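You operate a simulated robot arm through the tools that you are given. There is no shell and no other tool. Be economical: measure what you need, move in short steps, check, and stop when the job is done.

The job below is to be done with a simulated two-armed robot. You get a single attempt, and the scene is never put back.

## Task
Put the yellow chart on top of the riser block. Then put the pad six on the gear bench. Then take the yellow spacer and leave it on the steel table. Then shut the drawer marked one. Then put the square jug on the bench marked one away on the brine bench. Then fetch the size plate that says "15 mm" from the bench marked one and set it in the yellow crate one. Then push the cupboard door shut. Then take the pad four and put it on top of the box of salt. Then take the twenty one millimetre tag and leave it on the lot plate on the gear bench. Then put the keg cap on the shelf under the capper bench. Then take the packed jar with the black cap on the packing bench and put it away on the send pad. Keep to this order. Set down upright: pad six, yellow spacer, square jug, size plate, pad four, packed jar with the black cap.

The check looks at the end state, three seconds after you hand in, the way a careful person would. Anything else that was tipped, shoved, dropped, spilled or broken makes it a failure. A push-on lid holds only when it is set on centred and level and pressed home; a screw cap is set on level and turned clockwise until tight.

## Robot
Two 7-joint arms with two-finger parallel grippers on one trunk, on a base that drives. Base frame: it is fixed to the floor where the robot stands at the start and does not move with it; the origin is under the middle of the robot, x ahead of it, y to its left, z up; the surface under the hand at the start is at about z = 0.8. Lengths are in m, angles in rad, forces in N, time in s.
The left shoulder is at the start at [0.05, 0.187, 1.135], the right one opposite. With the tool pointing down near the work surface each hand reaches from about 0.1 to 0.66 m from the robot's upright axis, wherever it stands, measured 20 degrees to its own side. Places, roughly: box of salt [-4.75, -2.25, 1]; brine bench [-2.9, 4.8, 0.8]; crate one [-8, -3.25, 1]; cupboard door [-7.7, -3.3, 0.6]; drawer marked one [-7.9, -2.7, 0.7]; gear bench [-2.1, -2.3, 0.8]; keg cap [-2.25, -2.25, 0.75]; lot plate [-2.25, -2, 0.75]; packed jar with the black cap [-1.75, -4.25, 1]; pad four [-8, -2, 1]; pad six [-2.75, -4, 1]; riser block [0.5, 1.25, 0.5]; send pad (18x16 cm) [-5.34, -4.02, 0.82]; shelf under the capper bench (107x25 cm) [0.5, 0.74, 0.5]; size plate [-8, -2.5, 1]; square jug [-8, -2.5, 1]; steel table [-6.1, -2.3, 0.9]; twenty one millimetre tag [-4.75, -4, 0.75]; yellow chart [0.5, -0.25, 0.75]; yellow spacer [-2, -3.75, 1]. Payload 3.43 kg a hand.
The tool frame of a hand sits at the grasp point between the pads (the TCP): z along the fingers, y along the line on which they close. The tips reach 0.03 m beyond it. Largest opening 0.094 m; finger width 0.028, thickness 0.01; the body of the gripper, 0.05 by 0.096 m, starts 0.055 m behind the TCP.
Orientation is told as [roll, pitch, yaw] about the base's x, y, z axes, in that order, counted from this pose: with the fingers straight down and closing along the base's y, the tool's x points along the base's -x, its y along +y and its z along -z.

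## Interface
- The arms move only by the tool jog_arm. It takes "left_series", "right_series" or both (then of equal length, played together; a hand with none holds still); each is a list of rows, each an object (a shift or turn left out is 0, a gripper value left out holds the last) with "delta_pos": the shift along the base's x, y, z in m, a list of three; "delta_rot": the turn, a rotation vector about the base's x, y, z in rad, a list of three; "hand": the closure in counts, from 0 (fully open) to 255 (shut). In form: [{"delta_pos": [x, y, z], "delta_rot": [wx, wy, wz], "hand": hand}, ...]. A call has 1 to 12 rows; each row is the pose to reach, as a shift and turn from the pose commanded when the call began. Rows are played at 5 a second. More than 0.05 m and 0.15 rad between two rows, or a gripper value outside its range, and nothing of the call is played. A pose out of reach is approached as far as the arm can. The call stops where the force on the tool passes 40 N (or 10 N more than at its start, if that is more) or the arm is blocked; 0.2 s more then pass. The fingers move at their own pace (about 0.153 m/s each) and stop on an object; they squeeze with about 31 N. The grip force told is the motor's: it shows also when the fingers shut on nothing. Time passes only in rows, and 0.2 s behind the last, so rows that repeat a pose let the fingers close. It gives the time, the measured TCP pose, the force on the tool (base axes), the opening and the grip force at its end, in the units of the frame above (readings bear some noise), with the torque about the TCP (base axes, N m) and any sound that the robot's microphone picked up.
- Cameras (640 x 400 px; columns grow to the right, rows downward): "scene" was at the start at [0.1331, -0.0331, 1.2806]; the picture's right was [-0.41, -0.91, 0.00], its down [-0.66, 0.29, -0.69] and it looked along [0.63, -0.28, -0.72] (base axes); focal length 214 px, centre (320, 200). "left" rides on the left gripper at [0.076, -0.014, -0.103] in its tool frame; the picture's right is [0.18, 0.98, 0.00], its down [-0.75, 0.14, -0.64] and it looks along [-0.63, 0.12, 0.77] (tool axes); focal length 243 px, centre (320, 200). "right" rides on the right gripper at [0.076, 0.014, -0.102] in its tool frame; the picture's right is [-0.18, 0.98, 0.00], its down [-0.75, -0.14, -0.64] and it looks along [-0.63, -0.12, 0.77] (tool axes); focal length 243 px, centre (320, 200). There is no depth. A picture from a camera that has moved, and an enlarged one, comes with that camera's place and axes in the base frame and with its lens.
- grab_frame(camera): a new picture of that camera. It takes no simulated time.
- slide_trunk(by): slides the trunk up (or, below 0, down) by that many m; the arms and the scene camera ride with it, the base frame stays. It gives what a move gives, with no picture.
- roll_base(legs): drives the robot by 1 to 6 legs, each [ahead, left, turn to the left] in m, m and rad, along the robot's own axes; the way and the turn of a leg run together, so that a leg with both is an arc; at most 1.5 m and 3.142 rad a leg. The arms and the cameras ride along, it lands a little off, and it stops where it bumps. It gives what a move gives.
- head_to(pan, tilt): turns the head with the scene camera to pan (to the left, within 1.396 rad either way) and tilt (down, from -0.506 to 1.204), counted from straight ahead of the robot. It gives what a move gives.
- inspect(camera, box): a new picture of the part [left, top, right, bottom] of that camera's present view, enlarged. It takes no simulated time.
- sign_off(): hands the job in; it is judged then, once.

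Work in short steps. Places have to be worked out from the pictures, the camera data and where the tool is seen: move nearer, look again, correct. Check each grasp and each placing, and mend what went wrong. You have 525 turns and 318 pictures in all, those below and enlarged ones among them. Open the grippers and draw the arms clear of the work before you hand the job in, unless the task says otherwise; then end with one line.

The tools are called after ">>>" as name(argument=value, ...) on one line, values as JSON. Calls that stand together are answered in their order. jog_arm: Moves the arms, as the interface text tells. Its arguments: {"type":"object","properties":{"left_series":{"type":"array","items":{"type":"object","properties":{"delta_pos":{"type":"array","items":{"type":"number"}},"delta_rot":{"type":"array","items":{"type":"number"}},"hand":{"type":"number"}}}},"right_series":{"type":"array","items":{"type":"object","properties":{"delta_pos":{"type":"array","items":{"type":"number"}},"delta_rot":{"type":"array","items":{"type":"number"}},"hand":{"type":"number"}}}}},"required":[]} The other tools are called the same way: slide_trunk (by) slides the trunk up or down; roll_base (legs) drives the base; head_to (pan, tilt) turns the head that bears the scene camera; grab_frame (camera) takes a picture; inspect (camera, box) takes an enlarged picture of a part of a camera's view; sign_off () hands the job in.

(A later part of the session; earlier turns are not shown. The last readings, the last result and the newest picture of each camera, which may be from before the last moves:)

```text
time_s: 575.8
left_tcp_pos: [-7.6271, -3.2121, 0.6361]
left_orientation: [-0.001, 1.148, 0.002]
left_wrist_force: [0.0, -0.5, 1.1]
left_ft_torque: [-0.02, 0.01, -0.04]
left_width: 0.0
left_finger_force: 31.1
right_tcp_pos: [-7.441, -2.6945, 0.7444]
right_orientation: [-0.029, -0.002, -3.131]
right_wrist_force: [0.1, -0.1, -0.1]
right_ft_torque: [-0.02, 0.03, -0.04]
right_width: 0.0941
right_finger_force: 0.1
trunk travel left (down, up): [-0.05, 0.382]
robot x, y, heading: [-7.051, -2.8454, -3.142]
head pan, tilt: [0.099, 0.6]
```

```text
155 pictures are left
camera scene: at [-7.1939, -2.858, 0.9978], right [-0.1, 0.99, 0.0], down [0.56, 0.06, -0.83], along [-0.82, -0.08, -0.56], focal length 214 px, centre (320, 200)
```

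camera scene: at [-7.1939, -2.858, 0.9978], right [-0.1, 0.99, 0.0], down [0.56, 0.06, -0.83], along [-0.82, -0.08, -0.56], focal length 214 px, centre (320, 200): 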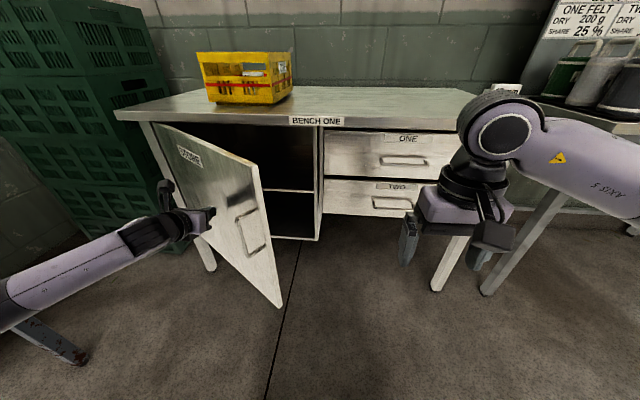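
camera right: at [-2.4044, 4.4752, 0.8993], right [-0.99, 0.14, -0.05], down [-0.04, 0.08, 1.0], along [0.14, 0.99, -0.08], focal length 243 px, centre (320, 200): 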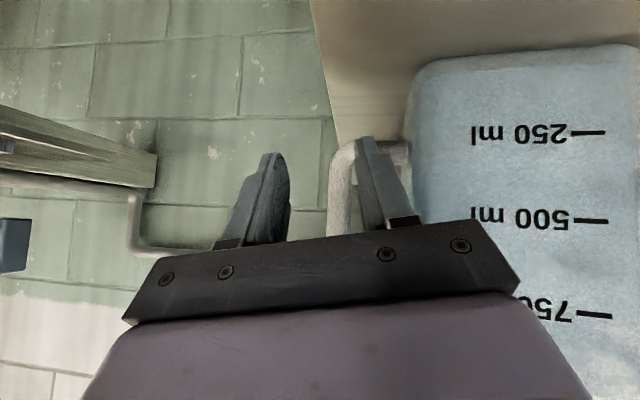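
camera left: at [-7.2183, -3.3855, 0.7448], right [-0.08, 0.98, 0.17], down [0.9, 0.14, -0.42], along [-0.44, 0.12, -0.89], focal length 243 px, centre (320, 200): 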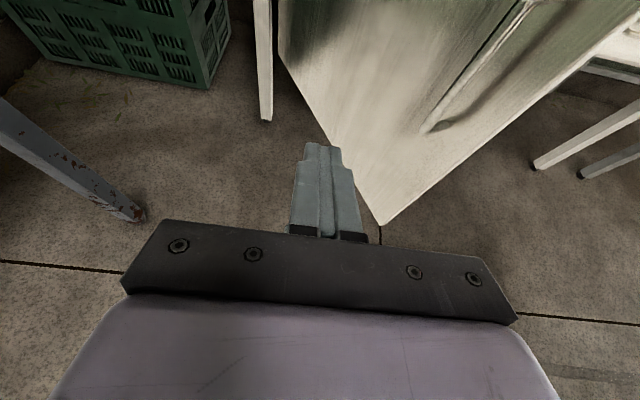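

The door is swinging shut. I continue by rolling ahead 0.12 and then pushing with the arm.

>>> roll_base(legs=[[0.12, 0, 0]])

>>> jog_arm(left_series=[{"delta_pos": [-0.02, 0.02, 0]}, {"delta_pos": [-0.04, 0.035, 0]}, {"delta_pos": [-0.06, 0.05, 0]}, {"delta_pos": [-0.08, 0.06, 0]}, {"delta_pos": [-0.1, 0.07, 0]}, {"delta_pos": [-0.12, 0.075, 0]}])

>>> grab_frame(camera="scene")

```text
time_s: 577.0
left_tcp_pos: [-7.7446, -3.2136, 0.6354]
left_orientation: [-0.001, 1.145, 0.002]
left_wrist_force: [-0.1, -0.5, 0.0]
left_ft_torque: [-0.01, 0.0, -0.01]
left_width: 0.0001
left_finger_force: 31.1
right_tcp_pos: [-7.5571, -2.695, 0.7441]
right_orientation: [-0.03, -0.002, -3.129]
right_wrist_force: [-0.1, 0.4, 1.3]
right_ft_torque: [0.02, -0.02, 0.0]
right_width: 0.0939
right_finger_force: 0.0
trunk travel left (down, up): [-0.05, 0.382]
robot x, y, heading: [-7.1667, -2.8454, 3.14]
head pan, tilt: [0.099, 0.6]
```

```text
time_s: 578.1
left_tcp_pos: [-7.8259, -3.1501, 0.6379]
left_orientation: [0.002, 1.144, 0.004]
left_wrist_force: [17.1, -0.6, 6.5]
left_ft_torque: [0.0, 0.25, 0.02]
left_width: 0.0001
left_finger_force: 31.1
right_tcp_pos: [-7.5582, -2.6951, 0.7448]
right_orientation: [-0.028, -0.002, -3.131]
right_wrist_force: [0.3, 0.1, -0.2]
right_ft_torque: [-0.02, 0.01, 0.01]
right_width: 0.0939
right_finger_force: 0.0
trunk travel left (down, up): [-0.05, 0.382]
robot x, y, heading: [-7.1673, -2.8475, -3.143]
head pan, tilt: [0.099, 0.6]
stopped in row 5 (left hand): the force on the tool passed its limit at 75 N (the readings are from after the stop); the commanded pose is now the measured one
```

```text
154 pictures are left
camera scene: at [-7.3098, -2.858, 0.9981], right [-0.1, 0.99, 0.0], down [0.56, 0.06, -0.83], along [-0.82, -0.08, -0.56], focal length 214 px, centre (320, 200)
```

scene: 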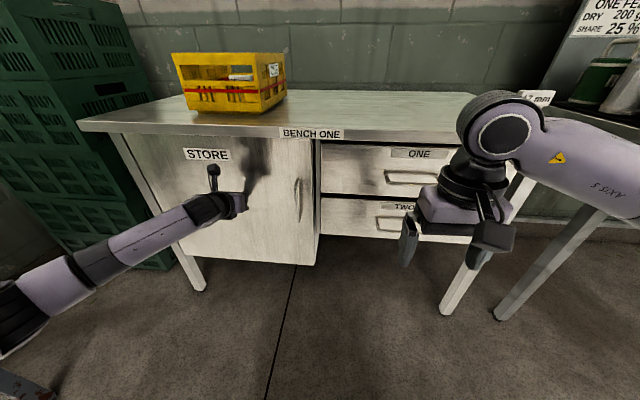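

The door is shut hard. I retract the hand and check both the door and the crate.

>>> jog_arm(left_series=[{"delta_pos": [0.04, 0, 0]}, {"delta_pos": [0.08, 0, 0]}, {"delta_pos": [0.12, 0.03, 0]}, {"delta_pos": [0.15, 0.06, 0.02]}, {"delta_pos": [0.18, 0.09, 0.04]}, {"delta_pos": [0.2, 0.12, 0.06]}])

>>> inspect(camera="scene", box=[70, 40, 350, 280])

```text
time_s: 579.5
left_tcp_pos: [-7.6255, -3.0329, 0.6949]
left_orientation: [0.001, 1.143, 0.008]
left_wrist_force: [0.0, -1.0, -0.6]
left_ft_torque: [0.02, 0.01, 0.02]
left_width: 0.0001
left_finger_force: 30.9
right_tcp_pos: [-7.5583, -2.695, 0.7441]
right_orientation: [-0.027, 0.0, -3.129]
right_wrist_force: [-0.4, -0.8, -0.2]
right_ft_torque: [0.01, 0.01, -0.01]
right_width: 0.0941
right_finger_force: 0.1
trunk travel left (down, up): [-0.05, 0.382]
robot x, y, heading: [-7.1626, -2.8479, -3.143]
head pan, tilt: [0.099, 0.6]
```

```text
1.67 times, centred on (210, 160) of scene
camera zoom: at [-7.3113, -2.8582, 0.9977], right [-0.1, 0.99, 0.0], down [0.56, 0.06, -0.83], along [-0.82, -0.08, -0.56], focal length 358 px, centre (503, 267)
```

zoom: 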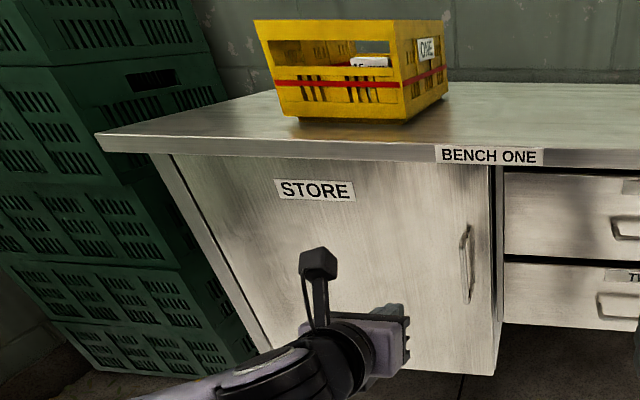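

Door shut. Next, pad four on bench two: I back off, raise the trunk and strafe right.

>>> roll_base(legs=[[-0.25, 0, 0]])

>>> slide_trunk(by=0.38)

>>> roll_base(legs=[[0, -0.7, 0]])

>>> head_to(pan=-0.1, tilt=0.5)

>>> grab_frame(camera="scene")

```text
time_s: 581.3
left_tcp_pos: [-7.3822, -3.0295, 0.693]
left_orientation: [0.002, 1.139, -0.002]
left_wrist_force: [-0.2, 0.6, 0.4]
left_ft_torque: [0.01, 0.0, -0.01]
left_width: 0.0
left_finger_force: 31.0
right_tcp_pos: [-7.3124, -2.6932, 0.7448]
right_orientation: [-0.029, -0.001, -3.139]
right_wrist_force: [0.1, 0.4, -0.1]
right_ft_torque: [0.02, 0.0, 0.01]
right_width: 0.094
right_finger_force: 0.0
trunk travel left (down, up): [-0.05, 0.382]
robot x, y, heading: [-6.9202, -2.8527, 3.136]
head pan, tilt: [0.099, 0.6]
```

```text
time_s: 585.0
left_tcp_pos: [-7.3823, -3.0311, 1.0741]
left_orientation: [0.0, 1.139, 0.0]
left_wrist_force: [0.4, -0.4, -0.1]
left_ft_torque: [0.01, 0.01, 0.03]
left_width: 0.0
left_finger_force: 30.8
right_tcp_pos: [-7.3117, -2.6924, 1.1244]
right_orientation: [-0.027, 0.001, -3.136]
right_wrist_force: [-0.2, 0.4, -0.3]
right_ft_torque: [0.0, 0.01, -0.02]
right_width: 0.094
right_finger_force: 0.0
trunk travel left (down, up): [-0.43, 0.002]
robot x, y, heading: [-6.9232, -2.8502, 3.138]
head pan, tilt: [0.099, 0.6]
```

```text
time_s: 591.5
left_tcp_pos: [-7.3774, -2.3276, 1.0741]
left_orientation: [0.0, 1.141, -0.003]
left_wrist_force: [-0.4, 0.2, 0.2]
left_ft_torque: [-0.03, -0.01, -0.03]
left_width: 0.0001
left_finger_force: 30.8
right_tcp_pos: [-7.3043, -1.9909, 1.1244]
right_orientation: [-0.028, 0.001, 3.142]
right_wrist_force: [-0.4, -0.4, -0.8]
right_ft_torque: [0.01, 0.01, 0.0]
right_width: 0.094
right_finger_force: 0.0
trunk travel left (down, up): [-0.43, 0.002]
robot x, y, heading: [-6.9156, -2.1517, 3.126]
head pan, tilt: [0.099, 0.6]
```

```text
time_s: 592.3
left_tcp_pos: [-7.3756, -2.3272, 1.0733]
left_orientation: [0.001, 1.139, -0.006]
left_wrist_force: [-0.6, 0.7, -0.8]
left_ft_torque: [-0.02, 0.02, 0.05]
left_width: 0.0002
left_finger_force: 31.1
right_tcp_pos: [-7.3039, -1.9916, 1.1246]
right_orientation: [-0.028, 0.0, 3.142]
right_wrist_force: [-0.1, -1.0, 0.3]
right_ft_torque: [-0.01, 0.04, 0.0]
right_width: 0.0939
right_finger_force: 0.0
trunk travel left (down, up): [-0.43, 0.002]
robot x, y, heading: [-6.9126, -2.1517, 3.128]
head pan, tilt: [-0.099, 0.499]
```

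```text
152 pictures are left
camera scene: at [-7.062, -2.1392, 1.3868], right [0.11, 0.99, 0.0], down [0.48, -0.05, -0.88], along [-0.87, 0.1, -0.48], focal length 214 px, centre (320, 200)
```

scene: 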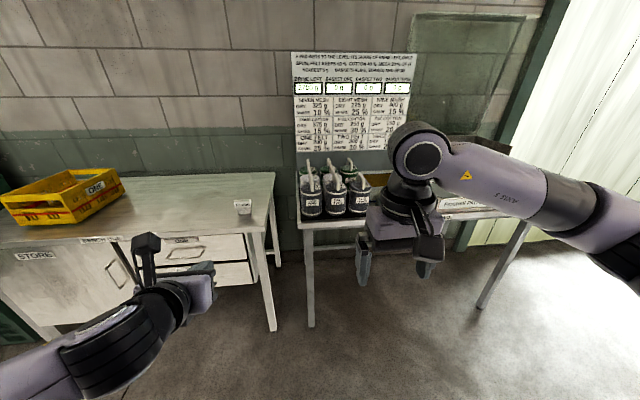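

>>> inspect(camera="scene", box=[285, 140, 395, 225])

```text
4.71 times, centred on (340, 182) of scene
camera zoom: at [-7.062, -2.1392, 1.3868], right [0.11, 0.99, 0.0], down [0.48, -0.05, -0.88], along [-0.87, 0.1, -0.48], focal length 1009 px, centre (226, 282)
```

zoom: 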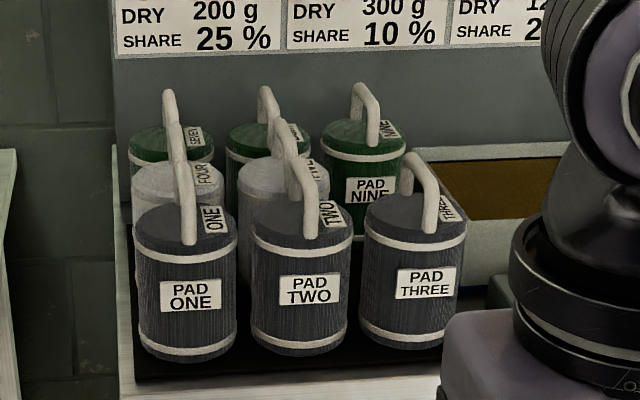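

Pad FOUR is the white one in the left middle. I raise both hands a little and roll closer to look down on it.

>>> jog_arm(left_series=[{"delta_pos": [0, 0, 0.03]}, {"delta_pos": [0, 0, 0.05]}], right_series=[{"delta_pos": [0, 0, 0.04]}, {"delta_pos": [0, 0, 0.08]}])

>>> roll_base(legs=[[0.45, 0.1, 0.012]])

>>> grab_frame(camera="right")

>>> inspect(camera="scene", box=[270, 130, 410, 250])

```text
time_s: 592.9
left_tcp_pos: [-7.3745, -2.3274, 1.1247]
left_orientation: [0.0, 1.141, -0.006]
left_wrist_force: [1.4, -0.5, -0.1]
left_ft_torque: [0.02, -0.01, -0.01]
left_width: 0.0001
left_finger_force: 30.2
right_tcp_pos: [-7.3035, -1.991, 1.2064]
right_orientation: [-0.027, 0.0, 3.142]
right_wrist_force: [0.6, 0.1, -0.3]
right_ft_torque: [-0.01, -0.04, -0.04]
right_width: 0.094
right_finger_force: 0.1
trunk travel left (down, up): [-0.43, 0.002]
robot x, y, heading: [-6.9148, -2.1496, 3.128]
head pan, tilt: [-0.099, 0.499]
```

```text
time_s: 595.6
left_tcp_pos: [-7.8156, -2.4357, 1.124]
left_orientation: [0.003, 1.137, 0.012]
left_wrist_force: [0.1, -0.2, 0.3]
left_ft_torque: [0.02, -0.01, 0.03]
left_width: 0.0001
left_finger_force: 31.1
right_tcp_pos: [-7.7505, -2.0986, 1.2059]
right_orientation: [-0.026, 0.0, -3.124]
right_wrist_force: [-1.2, 0.7, 0.2]
right_ft_torque: [-0.01, -0.01, -0.01]
right_width: 0.0939
right_finger_force: 0.1
trunk travel left (down, up): [-0.43, 0.002]
robot x, y, heading: [-7.3627, -2.2484, -3.139]
head pan, tilt: [-0.099, 0.499]
```

```text
150 pictures are left
camera right: at [-7.6749, -2.1138, 1.3063], right [-0.17, -0.99, -0.03], down [-0.76, 0.11, 0.65], along [-0.63, 0.13, -0.76], focal length 243 px, centre (320, 200)
```

right: 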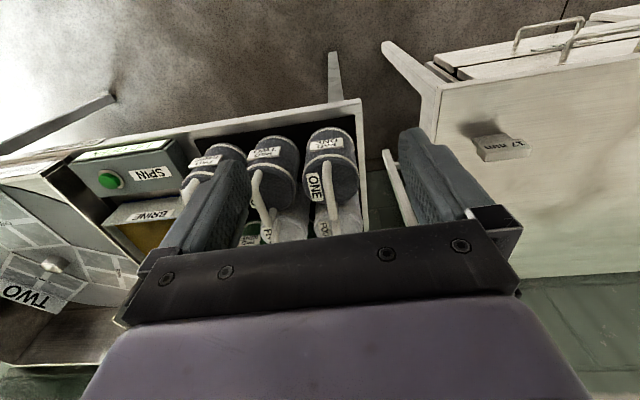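

```text
3.33 times, centred on (340, 190) of scene
camera zoom: at [-7.5073, -2.2418, 1.3868], right [0.09, 1.0, 0.0], down [0.48, -0.04, -0.88], along [-0.87, 0.08, -0.48], focal length 715 px, centre (253, 233)
```

zoom: 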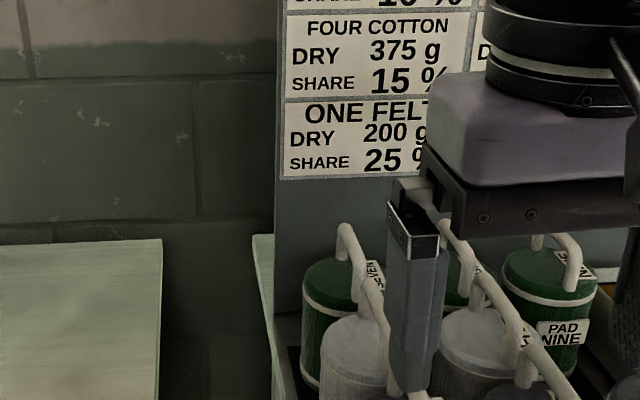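

Pad ONE is at about (-7.885, -2.09), FOUR right behind it. I move the hand forward above FOUR and look.

>>> jog_arm(right_series=[{"delta_pos": [-0.04, 0, 0.01]}, {"delta_pos": [-0.08, 0.0, 0.02]}, {"delta_pos": [-0.12, 0.0, 0.02]}, {"delta_pos": [-0.15, 0.0, 0.02]}])

>>> grab_frame(camera="right")

>>> inspect(camera="scene", box=[270, 120, 450, 280])

```text
time_s: 596.6
left_tcp_pos: [-7.816, -2.4364, 1.1244]
left_orientation: [0.002, 1.138, 0.012]
left_wrist_force: [0.0, 0.3, -0.7]
left_ft_torque: [0.01, -0.02, 0.01]
left_width: 0.0
left_finger_force: 30.7
right_tcp_pos: [-7.8979, -2.0975, 1.2274]
right_orientation: [-0.028, 0.002, -3.123]
right_wrist_force: [-0.7, 0.3, -0.5]
right_ft_torque: [-0.01, 0.0, -0.02]
right_width: 0.0939
right_finger_force: 0.0
trunk travel left (down, up): [-0.43, 0.002]
robot x, y, heading: [-7.3583, -2.2473, -3.13]
head pan, tilt: [-0.099, 0.499]
```

```text
148 pictures are left
camera right: at [-7.8218, -2.1137, 1.328], right [-0.16, -0.99, -0.03], down [-0.76, 0.11, 0.65], along [-0.63, 0.13, -0.76], focal length 243 px, centre (320, 200)
```

right: 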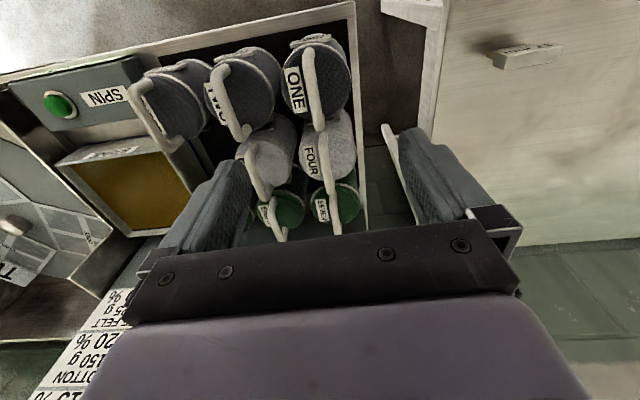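

```text
2.50 times, centred on (360, 200) of scene
camera zoom: at [-7.5069, -2.242, 1.3868], right [0.09, 1.0, 0.0], down [0.48, -0.04, -0.88], along [-0.87, 0.08, -0.48], focal length 536 px, centre (220, 200)
```

zoom: 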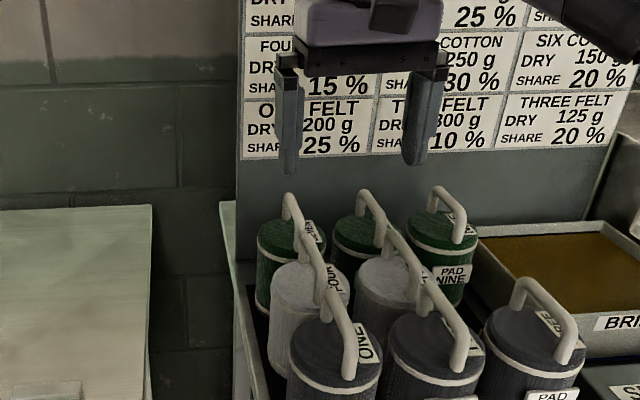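

FOUR's lid is at (-7.997, -2.086, 0.985), handle top ≈1.045, handle along x. I move above and descend partway.

>>> jog_arm(right_series=[{"delta_pos": [-0.04, 0.006, 0], "delta_rot": [0.014, 0, 0]}, {"delta_pos": [-0.08, 0.012, -0.01], "delta_rot": [0.028, 0, 0]}, {"delta_pos": [-0.094, 0.012, -0.05], "delta_rot": [0.028, 0, 0]}, {"delta_pos": [-0.094, 0.012, -0.09], "delta_rot": [0.028, 0, 0]}, {"delta_pos": [-0.094, 0.012, -0.125], "delta_rot": [0.028, 0, 0]}])

>>> grab_frame(camera="right")

>>> inspect(camera="scene", box=[270, 120, 450, 280])

```text
time_s: 597.8
left_tcp_pos: [-7.8169, -2.4367, 1.1247]
left_orientation: [0.002, 1.138, 0.01]
left_wrist_force: [-0.6, 0.4, 0.6]
left_ft_torque: [0.0, 0.01, 0.05]
left_width: 0.0001
left_finger_force: 30.9
right_tcp_pos: [-7.9867, -2.0734, 1.0993]
right_orientation: [-0.056, 0.0, -3.123]
right_wrist_force: [-0.7, 0.2, 0.0]
right_ft_torque: [0.0, -0.05, 0.01]
right_width: 0.0941
right_finger_force: 0.0
right hand out of reach, approached as far as the arm can: row 2, 3, 4, 5
trunk travel left (down, up): [-0.43, 0.002]
robot x, y, heading: [-7.3599, -2.2502, -3.136]
head pan, tilt: [-0.099, 0.499]
```

```text
146 pictures are left
camera right: at [-7.9106, -2.0924, 1.1993], right [-0.17, -0.98, -0.05], down [-0.76, 0.09, 0.65], along [-0.63, 0.15, -0.76], focal length 243 px, centre (320, 200)
```

right: 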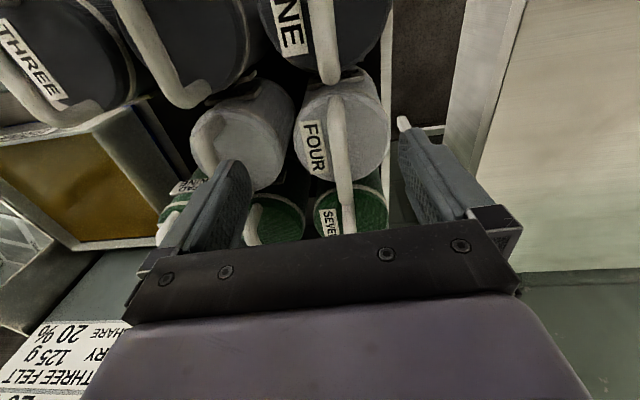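

```text
2.50 times, centred on (360, 200) of scene
camera zoom: at [-7.5079, -2.2413, 1.3867], right [0.09, 1.0, 0.0], down [0.48, -0.04, -0.88], along [-0.87, 0.08, -0.48], focal length 536 px, centre (220, 200)
```

zoom: 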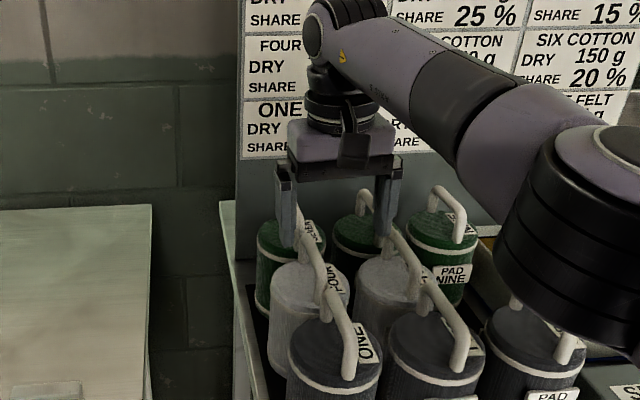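

The hand is at its reach limit; I roll 6 cm closer and correct the position and the small roll.

>>> roll_base(legs=[[0.06, 0, 0]])

>>> jog_arm(right_series=[{"delta_pos": [0.025, -0.006, 0], "delta_rot": [-0.028, 0, 0]}, {"delta_pos": [0.05, -0.012, 0], "delta_rot": [-0.054, 0, 0]}])

>>> grab_frame(camera="right")

```text
time_s: 598.8
left_tcp_pos: [-7.8749, -2.4357, 1.1248]
left_orientation: [0.002, 1.139, 0.011]
left_wrist_force: [0.7, 0.3, -0.2]
left_ft_torque: [-0.01, 0.01, 0.0]
left_width: 0.0
left_finger_force: 31.3
right_tcp_pos: [-8.0457, -2.075, 1.0996]
right_orientation: [-0.055, 0.0, -3.123]
right_wrist_force: [-0.8, -0.7, 0.0]
right_ft_torque: [0.0, -0.03, 0.0]
right_width: 0.094
right_finger_force: 0.0
trunk travel left (down, up): [-0.43, 0.002]
robot x, y, heading: [-7.4216, -2.2484, -3.137]
head pan, tilt: [-0.099, 0.499]
```

```text
time_s: 599.4
left_tcp_pos: [-7.8733, -2.4354, 1.125]
left_orientation: [-0.001, 1.14, 0.01]
left_wrist_force: [1.4, 0.0, 0.4]
left_ft_torque: [-0.06, 0.03, -0.04]
left_width: 0.0002
left_finger_force: 30.8
right_tcp_pos: [-7.9939, -2.0856, 1.0997]
right_orientation: [0.001, -0.001, -3.126]
right_wrist_force: [0.5, 0.0, 0.4]
right_ft_torque: [-0.01, -0.01, -0.02]
right_width: 0.0941
right_finger_force: 0.2
trunk travel left (down, up): [-0.43, 0.002]
robot x, y, heading: [-7.418, -2.2524, -3.135]
head pan, tilt: [-0.099, 0.499]
```

```text
144 pictures are left
camera right: at [-7.9164, -2.0989, 1.2018], right [-0.17, -0.99, 0.0], down [-0.76, 0.13, 0.64], along [-0.63, 0.11, -0.77], focal length 243 px, centre (320, 200)
```

right: 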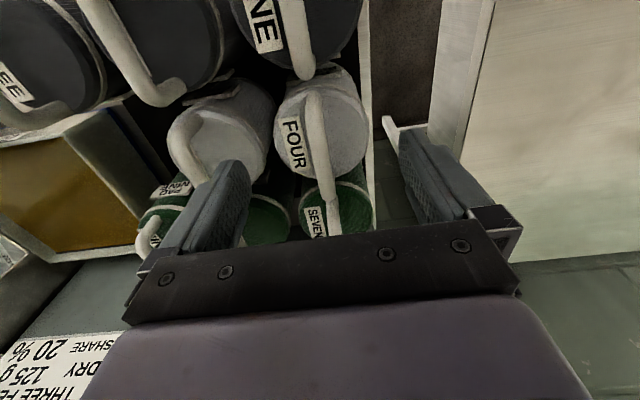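

The handle runs between the fingers. I descend to the grasp height and check.

>>> jog_arm(right_series=[{"delta_pos": [0.0, 0, -0.03]}, {"delta_pos": [0.0, 0, -0.05]}, {"delta_pos": [0.0, 0, -0.063]}])

>>> grab_frame(camera="right")

>>> inspect(camera="scene", box=[270, 120, 450, 280])

```text
time_s: 600.2
left_tcp_pos: [-7.8746, -2.4363, 1.1245]
left_orientation: [0.002, 1.14, 0.014]
left_wrist_force: [-0.1, 0.4, 0.0]
left_ft_torque: [-0.02, 0.01, -0.01]
left_width: 0.0001
left_finger_force: 31.4
right_tcp_pos: [-7.9937, -2.0863, 1.0362]
right_orientation: [-0.003, -0.001, -3.124]
right_wrist_force: [0.8, -0.4, -0.6]
right_ft_torque: [0.01, -0.02, -0.03]
right_width: 0.0938
right_finger_force: 0.0
trunk travel left (down, up): [-0.43, 0.002]
robot x, y, heading: [-7.4192, -2.2498, -3.135]
head pan, tilt: [-0.099, 0.499]
```

```text
143 pictures are left
camera right: at [-7.9174, -2.0998, 1.1376], right [-0.17, -0.99, 0.0], down [-0.75, 0.13, 0.64], along [-0.63, 0.11, -0.77], focal length 243 px, centre (320, 200)
```

right: 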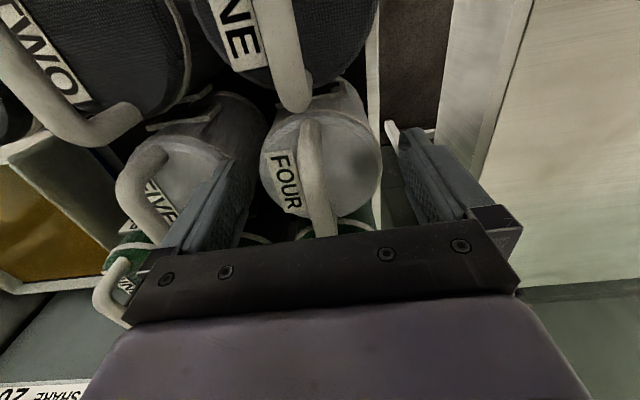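

```text
2.50 times, centred on (360, 200) of scene
camera zoom: at [-7.5655, -2.2421, 1.3868], right [0.09, 1.0, 0.0], down [0.48, -0.04, -0.88], along [-0.87, 0.08, -0.48], focal length 536 px, centre (220, 200)
```

zoom: 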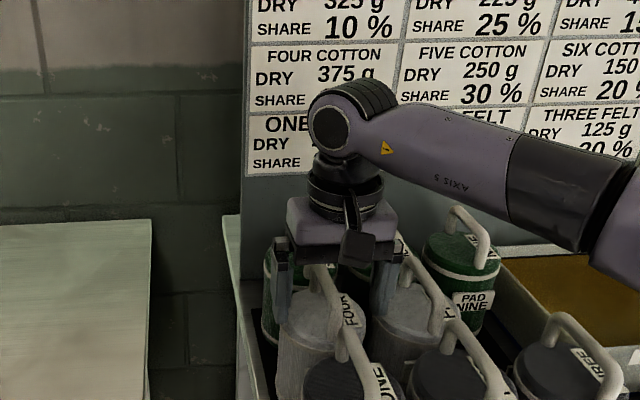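

The handle is between the pads. I close and lift slightly.

>>> jog_arm(right_series=[{"hand": 255}, {"hand": 255}, {"hand": 255}, {"hand": 255}, {"delta_pos": [0, 0, 0.02], "hand": 255}, {"delta_pos": [0, 0, 0.05], "hand": 255}])

>>> grab_frame(camera="right")

```text
time_s: 601.6
left_tcp_pos: [-7.8742, -2.4353, 1.1246]
left_orientation: [0.002, 1.14, 0.013]
left_wrist_force: [-0.2, 0.7, -0.2]
left_ft_torque: [-0.01, 0.03, 0.01]
left_width: 0.0
left_finger_force: 31.3
right_tcp_pos: [-7.9973, -2.0876, 1.0876]
right_orientation: [-0.001, -0.002, -3.126]
right_wrist_force: [-0.2, -0.2, -3.1]
right_ft_torque: [-0.04, -0.11, 0.01]
right_width: 0.0137
right_finger_force: 30.8
trunk travel left (down, up): [-0.43, 0.002]
robot x, y, heading: [-7.4155, -2.2491, -3.132]
head pan, tilt: [-0.099, 0.499]
```

```text
141 pictures are left
camera right: at [-7.9202, -2.1, 1.1881], right [-0.17, -0.99, 0.0], down [-0.76, 0.13, 0.64], along [-0.63, 0.11, -0.77], focal length 243 px, centre (320, 200)
```

right: 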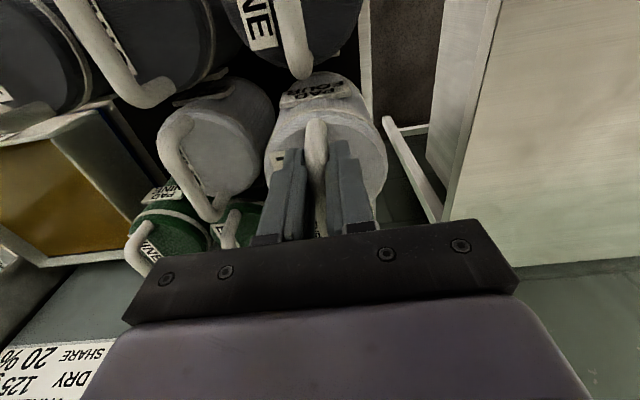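

Pad four is in hand. I lift straight up by 18 cm more to clear the neighbours.

>>> jog_arm(right_series=[{"delta_pos": [0, 0, 0.045]}, {"delta_pos": [0, 0, 0.09]}, {"delta_pos": [0, 0, 0.135]}, {"delta_pos": [0, 0, 0.18]}])

>>> inspect(camera="scene", box=[270, 80, 450, 280])

```text
time_s: 602.6
left_tcp_pos: [-7.8735, -2.4375, 1.1237]
left_orientation: [0.004, 1.139, 0.015]
left_wrist_force: [0.4, -0.8, -1.1]
left_ft_torque: [-0.02, 0.01, -0.04]
left_width: 0.0002
left_finger_force: 31.1
right_tcp_pos: [-7.9945, -2.0854, 1.2654]
right_orientation: [-0.002, -0.002, -3.12]
right_wrist_force: [-0.1, 0.4, -3.5]
right_ft_torque: [0.03, -0.09, 0.0]
right_width: 0.0139
right_finger_force: 31.0
trunk travel left (down, up): [-0.43, 0.002]
robot x, y, heading: [-7.4175, -2.2477, -3.136]
head pan, tilt: [-0.099, 0.499]
```

```text
2.00 times, centred on (360, 180) of scene
camera zoom: at [-7.5649, -2.2433, 1.3868], right [0.09, 1.0, 0.0], down [0.48, -0.04, -0.88], along [-0.87, 0.08, -0.48], focal length 429 px, centre (240, 240)
```

zoom: 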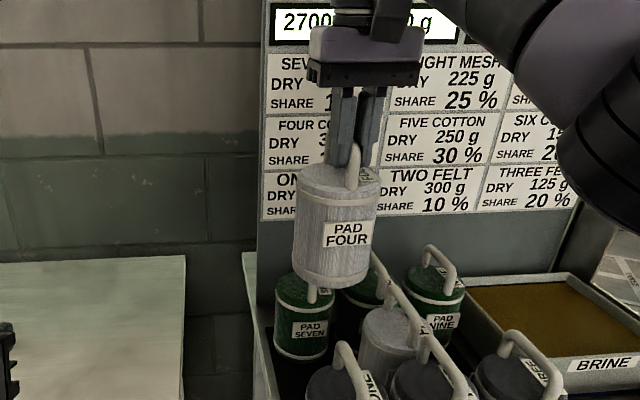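

Pad four hangs upright. I back off, pull the hand in, go to the aisle and reverse east to the salt table.

>>> roll_base(legs=[[-0.5, 0, 0]])

>>> jog_arm(right_series=[{"delta_pos": [0.04, 0, -0.02]}, {"delta_pos": [0.08, 0, -0.04]}, {"delta_pos": [0.12, 0, -0.05]}, {"delta_pos": [0.16, 0, -0.05]}], left_series=[{"delta_pos": [0.01, 0, 0]}, {"delta_pos": [0.02, 0, 0]}, {"delta_pos": [0.03, 0, 0]}, {"delta_pos": [0.04, 0, 0]}])

>>> roll_base(legs=[[0, 0.86, 0.0], [-1.3, 0, 0], [-0.75, 0, 0]])

>>> head_to(pan=-1.2, tilt=0.5)

>>> grab_frame(camera="scene")

```text
time_s: 605.5
left_tcp_pos: [-7.3723, -2.4333, 1.1248]
left_orientation: [0.001, 1.139, 0.015]
left_wrist_force: [0.0, -0.2, 0.1]
left_ft_torque: [0.03, 0.0, 0.02]
left_width: 0.0
left_finger_force: 31.6
right_tcp_pos: [-7.4944, -2.0821, 1.2646]
right_orientation: [-0.002, -0.002, -3.117]
right_wrist_force: [0.0, 0.3, -3.6]
right_ft_torque: [0.0, -0.11, 0.03]
right_width: 0.0138
right_finger_force: 31.3
trunk travel left (down, up): [-0.43, 0.002]
robot x, y, heading: [-6.9197, -2.2449, -3.128]
head pan, tilt: [-0.099, 0.499]
```

```text
time_s: 606.5
left_tcp_pos: [-7.3465, -2.4326, 1.1231]
left_orientation: [0.001, 1.14, 0.019]
left_wrist_force: [-0.7, 0.4, 0.9]
left_ft_torque: [0.01, 0.01, 0.0]
left_width: 0.0
left_finger_force: 31.0
left hand out of reach, approached as far as the arm can: row 3, 4
right_tcp_pos: [-7.3371, -2.0855, 1.2167]
right_orientation: [-0.002, -0.002, -3.119]
right_wrist_force: [-0.2, 0.3, -3.6]
right_ft_torque: [0.01, -0.13, 0.01]
right_width: 0.0136
right_finger_force: 31.2
trunk travel left (down, up): [-0.43, 0.002]
robot x, y, heading: [-6.9178, -2.2479, -3.134]
head pan, tilt: [-0.099, 0.499]
```

```text
time_s: 624.6
left_tcp_pos: [-5.2785, -3.311, 1.1239]
left_orientation: [0.001, 1.139, -0.027]
left_wrist_force: [0.3, -0.6, -0.4]
left_ft_torque: [0.02, 0.03, 0.0]
left_width: 0.0
left_finger_force: 31.1
right_tcp_pos: [-5.2528, -2.9633, 1.2157]
right_orientation: [-0.001, -0.002, 3.121]
right_wrist_force: [0.3, 0.5, -3.9]
right_ft_torque: [0.01, -0.11, -0.03]
right_width: 0.0137
right_finger_force: 31.1
trunk travel left (down, up): [-0.43, 0.002]
robot x, y, heading: [-4.8382, -3.1408, 3.111]
head pan, tilt: [-0.099, 0.499]
```

```text
time_s: 626.0
left_tcp_pos: [-5.2783, -3.3107, 1.124]
left_orientation: [0.001, 1.139, -0.029]
left_wrist_force: [0.5, 0.2, 0.2]
left_ft_torque: [0.0, 0.0, -0.01]
left_width: 0.0
left_finger_force: 31.0
right_tcp_pos: [-5.2543, -2.9648, 1.2153]
right_orientation: [-0.001, -0.001, 3.12]
right_wrist_force: [1.2, -0.3, -3.6]
right_ft_torque: [-0.05, -0.12, -0.03]
right_width: 0.0134
right_finger_force: 30.7
trunk travel left (down, up): [-0.43, 0.002]
robot x, y, heading: [-4.8405, -3.1448, 3.106]
head pan, tilt: [-1.201, 0.499]
```

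```text
139 pictures are left
camera scene: at [-4.9294, -3.0553, 1.3868], right [0.94, 0.33, 0.0], down [0.16, -0.45, -0.88], along [-0.29, 0.83, -0.48], focal length 214 px, centre (320, 200)
```

scene: 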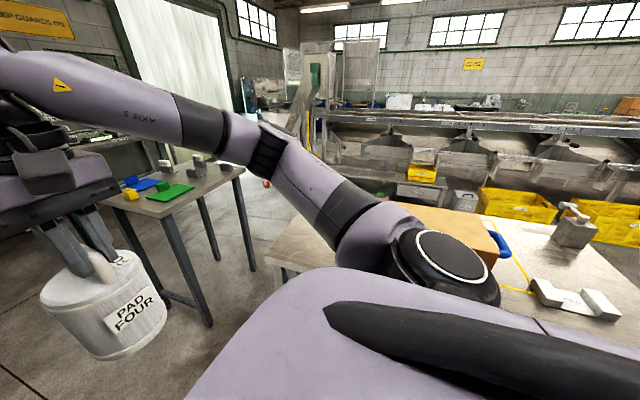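

The box on the table ahead right should be the salt box. I turn right to face the table.

>>> roll_base(legs=[[0, 0, -1.54]])

>>> head_to(pan=0.0, tilt=0.5)

>>> grab_frame(camera="scene")

```text
time_s: 630.1
left_tcp_pos: [-5.0318, -2.7153, 1.1239]
left_orientation: [0.003, 1.14, -1.546]
left_wrist_force: [0.4, 0.7, -0.3]
left_ft_torque: [-0.02, 0.03, 0.0]
left_width: 0.0001
left_finger_force: 31.0
right_tcp_pos: [-4.6849, -2.7226, 1.2162]
right_orientation: [-0.002, 0.0, 1.604]
right_wrist_force: [0.5, -0.2, -3.2]
right_ft_torque: [-0.13, 0.02, 0.04]
right_width: 0.0137
right_finger_force: 31.0
trunk travel left (down, up): [-0.43, 0.002]
robot x, y, heading: [-4.84, -3.1448, 1.592]
head pan, tilt: [-1.201, 0.499]
```

```text
time_s: 631.5
left_tcp_pos: [-5.0319, -2.7159, 1.124]
left_orientation: [-0.001, 1.138, -1.547]
left_wrist_force: [0.2, 0.0, 0.8]
left_ft_torque: [0.0, 0.03, -0.02]
left_width: 0.0
left_finger_force: 31.2
right_tcp_pos: [-4.6861, -2.7241, 1.2158]
right_orientation: [-0.002, 0.0, 1.601]
right_wrist_force: [0.7, -0.1, -3.9]
right_ft_torque: [-0.12, 0.0, 0.0]
right_width: 0.0139
right_finger_force: 30.8
trunk travel left (down, up): [-0.43, 0.002]
robot x, y, heading: [-4.8415, -3.1426, 1.588]
head pan, tilt: [0.0, 0.499]
```

```text
138 pictures are left
camera scene: at [-4.8433, -2.9935, 1.3868], right [1.0, 0.02, 0.0], down [0.01, -0.48, -0.88], along [-0.02, 0.88, -0.48], focal length 214 px, centre (320, 200)
```

scene: 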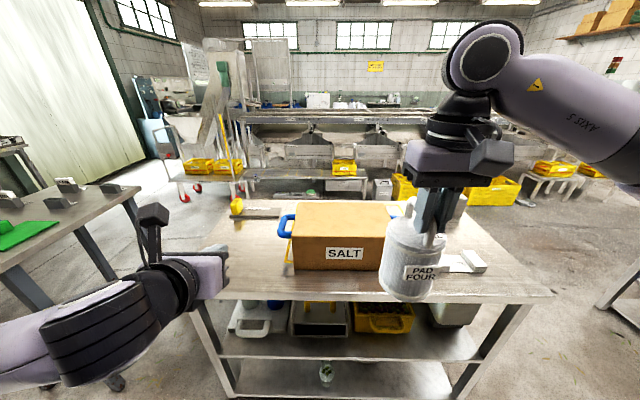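

The SALT box spans x −4.94…−4.65, top about 1.0. I raise the pad 6 cm, then roll closer.

>>> jog_arm(right_series=[{"delta_pos": [0, 0, 0.03]}, {"delta_pos": [0, 0, 0.055]}])

>>> roll_base(legs=[[0.2, 0.1, -0.018]])

>>> head_to(pan=-0.1, tilt=0.65)

>>> grab_frame(camera="scene")

>>> grab_frame(camera="right")

```text
time_s: 632.1
left_tcp_pos: [-5.0313, -2.7153, 1.1241]
left_orientation: [0.002, 1.141, -1.547]
left_wrist_force: [0.4, -0.4, -0.1]
left_ft_torque: [-0.01, -0.01, 0.01]
left_width: 0.0001
left_finger_force: 30.7
right_tcp_pos: [-4.6834, -2.7232, 1.2691]
right_orientation: [-0.003, 0.0, 1.601]
right_wrist_force: [0.2, 0.3, -3.4]
right_ft_torque: [-0.12, -0.01, -0.01]
right_width: 0.0139
right_finger_force: 30.8
trunk travel left (down, up): [-0.43, 0.002]
robot x, y, heading: [-4.8445, -3.1453, 1.588]
head pan, tilt: [0.0, 0.499]
```

```text
time_s: 633.8
left_tcp_pos: [-5.1254, -2.5157, 1.124]
left_orientation: [0.001, 1.14, -1.563]
left_wrist_force: [-0.5, 0.4, -0.2]
left_ft_torque: [0.02, -0.01, 0.03]
left_width: 0.0
left_finger_force: 30.7
right_tcp_pos: [-4.7775, -2.5303, 1.2689]
right_orientation: [-0.001, 0.0, 1.585]
right_wrist_force: [-0.4, 0.0, -3.6]
right_ft_torque: [-0.11, 0.0, -0.01]
right_width: 0.0138
right_finger_force: 30.4
trunk travel left (down, up): [-0.43, 0.002]
robot x, y, heading: [-4.9433, -2.9493, 1.574]
head pan, tilt: [0.0, 0.499]
```

```text
time_s: 634.5
left_tcp_pos: [-5.1254, -2.5175, 1.1249]
left_orientation: [0.0, 1.14, -1.563]
left_wrist_force: [-0.4, -0.5, 0.0]
left_ft_torque: [0.0, -0.03, 0.01]
left_width: 0.0
left_finger_force: 30.6
right_tcp_pos: [-4.776, -2.53, 1.2683]
right_orientation: [-0.001, 0.0, 1.587]
right_wrist_force: [0.7, 0.1, -4.8]
right_ft_torque: [-0.13, -0.02, -0.01]
right_width: 0.0137
right_finger_force: 31.0
trunk travel left (down, up): [-0.43, 0.002]
robot x, y, heading: [-4.9425, -2.9493, 1.572]
head pan, tilt: [-0.099, 0.649]
```

```text
137 pictures are left
camera scene: at [-4.9323, -2.8029, 1.3735], right [1.0, -0.1, 0.0], down [-0.06, -0.6, -0.8], along [0.08, 0.79, -0.6], focal length 214 px, centre (320, 200)
```

scene: 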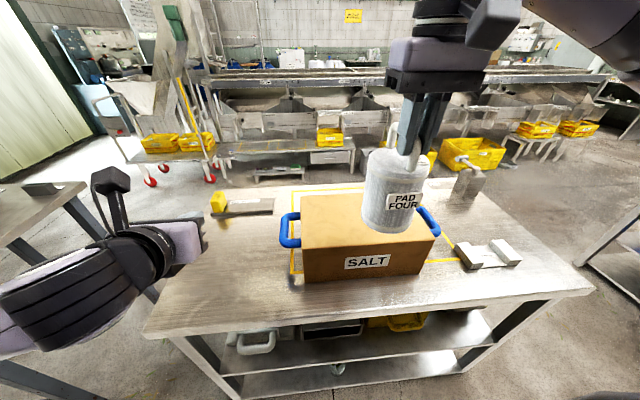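

```text
136 pictures are left
camera right: at [-4.7892, -2.6071, 1.37], right [-0.99, 0.17, 0.0], down [0.13, 0.76, 0.64], along [0.11, 0.63, -0.77], focal length 243 px, centre (320, 200)
```

right: 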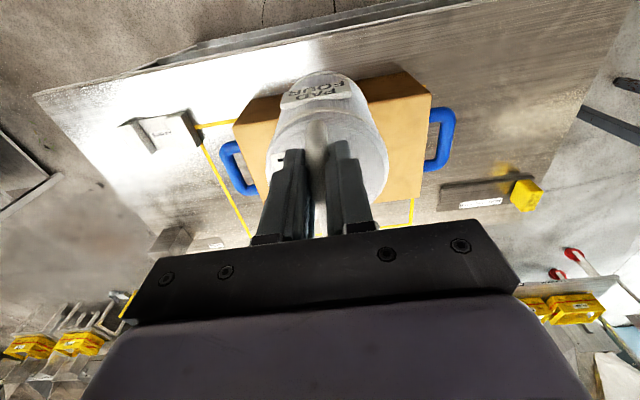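

Triangulated: box top z≈0.965, center (-4.79, -2.354). I move the pad over it and lower until contact (expected TCP ≈1.145).

>>> jog_arm(right_series=[{"delta_pos": [-0.005, 0.045, 0]}, {"delta_pos": [-0.01, 0.09, 0]}, {"delta_pos": [-0.014, 0.135, -0.01]}, {"delta_pos": [-0.014, 0.175, -0.03]}, {"delta_pos": [-0.014, 0.175, -0.07]}, {"delta_pos": [-0.014, 0.175, -0.1]}])

>>> grab_frame(camera="scene")

```text
time_s: 635.9
left_tcp_pos: [-5.1252, -2.5164, 1.1225]
left_orientation: [0.001, 1.14, -1.56]
left_wrist_force: [-0.3, 1.0, -0.6]
left_ft_torque: [0.0, 0.04, 0.02]
left_width: 0.0
left_finger_force: 31.2
right_tcp_pos: [-4.7932, -2.3541, 1.1679]
right_orientation: [-0.001, 0.0, 1.585]
right_wrist_force: [-0.4, 0.6, -4.1]
right_ft_torque: [-0.14, 0.0, -0.04]
right_width: 0.0136
right_finger_force: 31.1
right hand out of reach, approached as far as the arm can: row 4
trunk travel left (down, up): [-0.43, 0.002]
robot x, y, heading: [-4.9396, -2.9463, 1.573]
head pan, tilt: [-0.099, 0.649]
```

```text
135 pictures are left
camera scene: at [-4.9327, -2.8023, 1.3734], right [1.0, -0.1, 0.0], down [-0.06, -0.6, -0.8], along [0.08, 0.79, -0.61], focal length 214 px, centre (320, 200)
```

scene: 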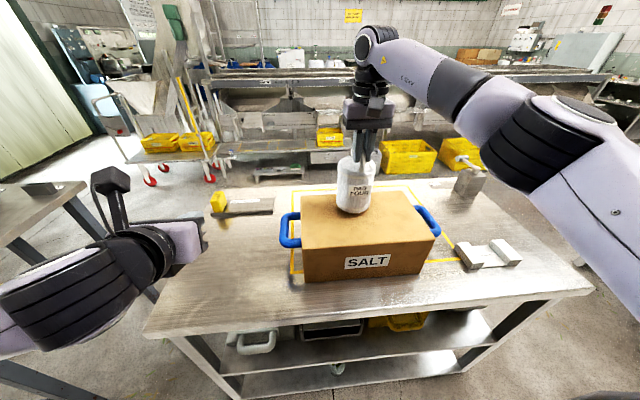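

Pad is over the middle of the box. I lower in small steps.

>>> jog_arm(right_series=[{"delta_pos": [0, 0, -0.01]}, {"delta_pos": [0, 0, -0.018]}, {"delta_pos": [0, 0, -0.024]}, {"delta_pos": [0, 0, -0.029]}, {"delta_pos": [0, 0, -0.034]}])

>>> inspect(camera="scene", box=[270, 100, 450, 290])

```text
time_s: 637.0
left_tcp_pos: [-5.1252, -2.5184, 1.1249]
left_orientation: [0.002, 1.142, -1.561]
left_wrist_force: [0.7, 0.2, -0.6]
left_ft_torque: [-0.02, -0.01, -0.01]
left_width: 0.0002
left_finger_force: 31.3
right_tcp_pos: [-4.7902, -2.3562, 1.148]
right_orientation: [0.002, -0.015, 1.584]
right_wrist_force: [1.2, -3.3, 14.0]
right_ft_torque: [-0.94, -0.23, 0.05]
right_width: 0.0138
right_finger_force: 31.2
trunk travel left (down, up): [-0.43, 0.002]
robot x, y, heading: [-4.9409, -2.9491, 1.571]
head pan, tilt: [-0.099, 0.649]
stopped in row 5 (right hand): the force on the tool passed its limit at 44 N (the readings are from after the stop); the commanded pose is now the measured one
```

```text
2.11 times, centred on (360, 195) of scene
camera zoom: at [-4.9321, -2.8045, 1.3736], right [1.0, -0.1, 0.0], down [-0.06, -0.6, -0.8], along [0.08, 0.79, -0.6], focal length 452 px, centre (236, 210)
```

zoom: 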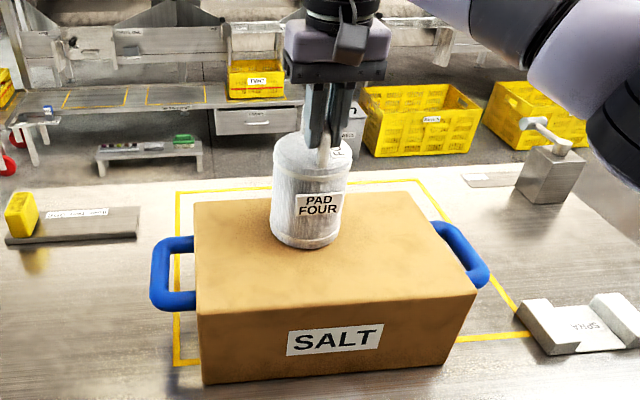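

Contact. I ease 2 mm, open, and rise straight up.

>>> jog_arm(right_series=[{"delta_pos": [0, 0, 0.002]}, {"delta_pos": [0, 0, 0.002], "hand": 150}, {"delta_pos": [0, 0, 0.002], "hand": 60}, {"delta_pos": [0, 0, 0.002], "hand": 0}, {"delta_pos": [0, 0, 0.04], "hand": 0}, {"delta_pos": [0, 0, 0.08], "hand": 0}, {"delta_pos": [0, -0.02, 0.11], "hand": 0}])

>>> inspect(camera="scene", box=[270, 100, 450, 290])

```text
time_s: 638.6
left_tcp_pos: [-5.1232, -2.5176, 1.1241]
left_orientation: [0.0, 1.138, -1.564]
left_wrist_force: [-0.2, -0.1, -0.3]
left_ft_torque: [0.03, -0.02, 0.03]
left_width: 0.0
left_finger_force: 30.8
right_tcp_pos: [-4.7927, -2.3759, 1.2557]
right_orientation: [0.004, -0.015, 1.583]
right_wrist_force: [-0.1, -0.9, -0.4]
right_ft_torque: [0.01, -0.05, -0.01]
right_width: 0.0942
right_finger_force: 0.0
trunk travel left (down, up): [-0.43, 0.002]
robot x, y, heading: [-4.9411, -2.9485, 1.578]
head pan, tilt: [-0.099, 0.649]
```

```text
2.11 times, centred on (360, 195) of scene
camera zoom: at [-4.9316, -2.8037, 1.3735], right [1.0, -0.1, 0.0], down [-0.06, -0.6, -0.8], along [0.08, 0.79, -0.6], focal length 452 px, centre (236, 210)
```

zoom: 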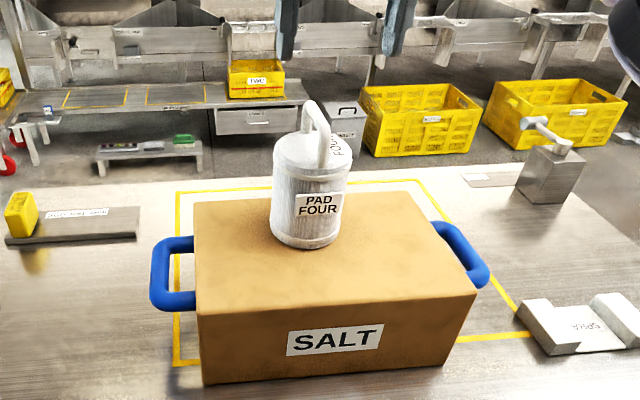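

Pad four stands on the salt box. Next the 21 mm tag on the south bench: I back off and turn around to look.

>>> jog_arm(right_series=[{"delta_pos": [0, -0.045, 0]}, {"delta_pos": [0, -0.09, 0]}, {"delta_pos": [0, -0.135, -0.01]}, {"delta_pos": [0, -0.18, -0.03]}])

>>> roll_base(legs=[[-0.2, 0, 0], [0, 0, 1.57], [0, 0, 1.57]])

>>> head_to(pan=0.0, tilt=0.5)

>>> grab_frame(camera="scene")

```text
time_s: 639.6
left_tcp_pos: [-5.1238, -2.5171, 1.1247]
left_orientation: [-0.002, 1.138, -1.562]
left_wrist_force: [-0.5, -1.1, -0.1]
left_ft_torque: [-0.01, 0.03, 0.01]
left_width: 0.0
left_finger_force: 31.1
right_tcp_pos: [-4.7894, -2.5545, 1.2226]
right_orientation: [0.002, -0.014, 1.582]
right_wrist_force: [-0.8, 0.6, -0.5]
right_ft_torque: [0.0, 0.01, -0.01]
right_width: 0.0942
right_finger_force: 0.1
trunk travel left (down, up): [-0.43, 0.002]
robot x, y, heading: [-4.9413, -2.9444, 1.577]
head pan, tilt: [-0.099, 0.649]
```

```text
time_s: 648.7
left_tcp_pos: [-4.7784, -3.5923, 1.1235]
left_orientation: [0.003, 1.139, 1.53]
left_wrist_force: [-0.1, -0.1, 0.2]
left_ft_torque: [0.02, 0.0, 0.04]
left_width: 0.0
left_finger_force: 31.0
right_tcp_pos: [-5.113, -3.5379, 1.2233]
right_orientation: [0.003, -0.014, -1.607]
right_wrist_force: [0.5, 0.1, 0.8]
right_ft_torque: [0.01, 0.0, 0.01]
right_width: 0.094
right_finger_force: 0.1
trunk travel left (down, up): [-0.43, 0.002]
robot x, y, heading: [-4.9407, -3.1517, -1.613]
head pan, tilt: [-0.099, 0.649]
```

```text
time_s: 649.4
left_tcp_pos: [-4.7805, -3.5914, 1.1249]
left_orientation: [0.003, 1.141, 1.531]
left_wrist_force: [-0.1, 0.1, -0.9]
left_ft_torque: [0.03, 0.02, 0.01]
left_width: 0.0002
left_finger_force: 31.4
right_tcp_pos: [-5.1124, -3.5398, 1.2231]
right_orientation: [0.003, -0.014, -1.607]
right_wrist_force: [-0.2, -0.2, 0.3]
right_ft_torque: [-0.01, -0.01, 0.0]
right_width: 0.094
right_finger_force: 0.0
trunk travel left (down, up): [-0.43, 0.002]
robot x, y, heading: [-4.9375, -3.1493, -1.619]
head pan, tilt: [0.0, 0.499]
```

```text
132 pictures are left
camera scene: at [-4.947, -3.3023, 1.3868], right [-1.0, 0.05, 0.0], down [0.02, 0.48, -0.88], along [-0.04, -0.88, -0.48], focal length 214 px, centre (320, 200)
```

scene: 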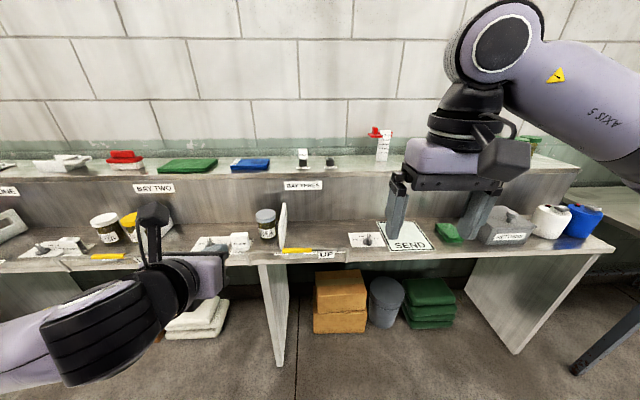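

>>> inspect(camera="scene", box=[180, 140, 440, 275])

>>> inspect(camera="scene", box=[0, 140, 240, 275])

```text
2.46 times, centred on (310, 208) of scene
camera zoom: at [-4.947, -3.3023, 1.3868], right [-1.0, 0.05, 0.0], down [0.02, 0.48, -0.88], along [-0.04, -0.88, -0.48], focal length 528 px, centre (345, 182)
```

zoom: 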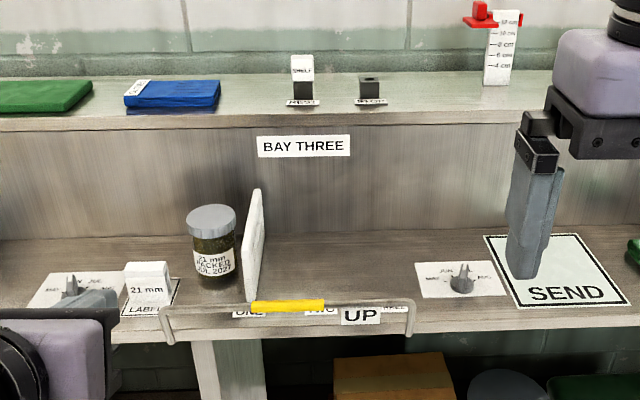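

```text
2.67 times, centred on (120, 208) of scene
camera zoom: at [-4.947, -3.3023, 1.3868], right [-1.0, 0.05, 0.0], down [0.02, 0.48, -0.88], along [-0.04, -0.88, -0.48], focal length 572 px, centre (853, 180)
```

zoom: 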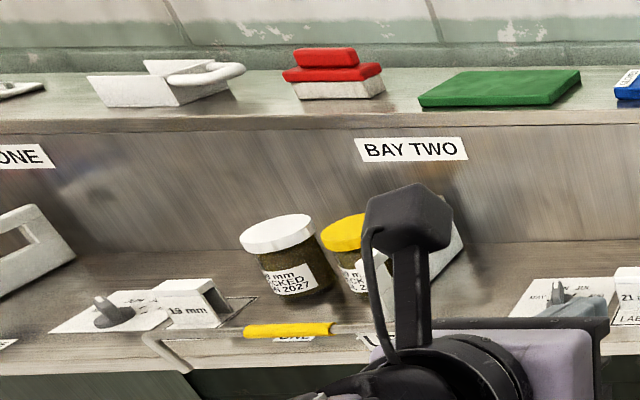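

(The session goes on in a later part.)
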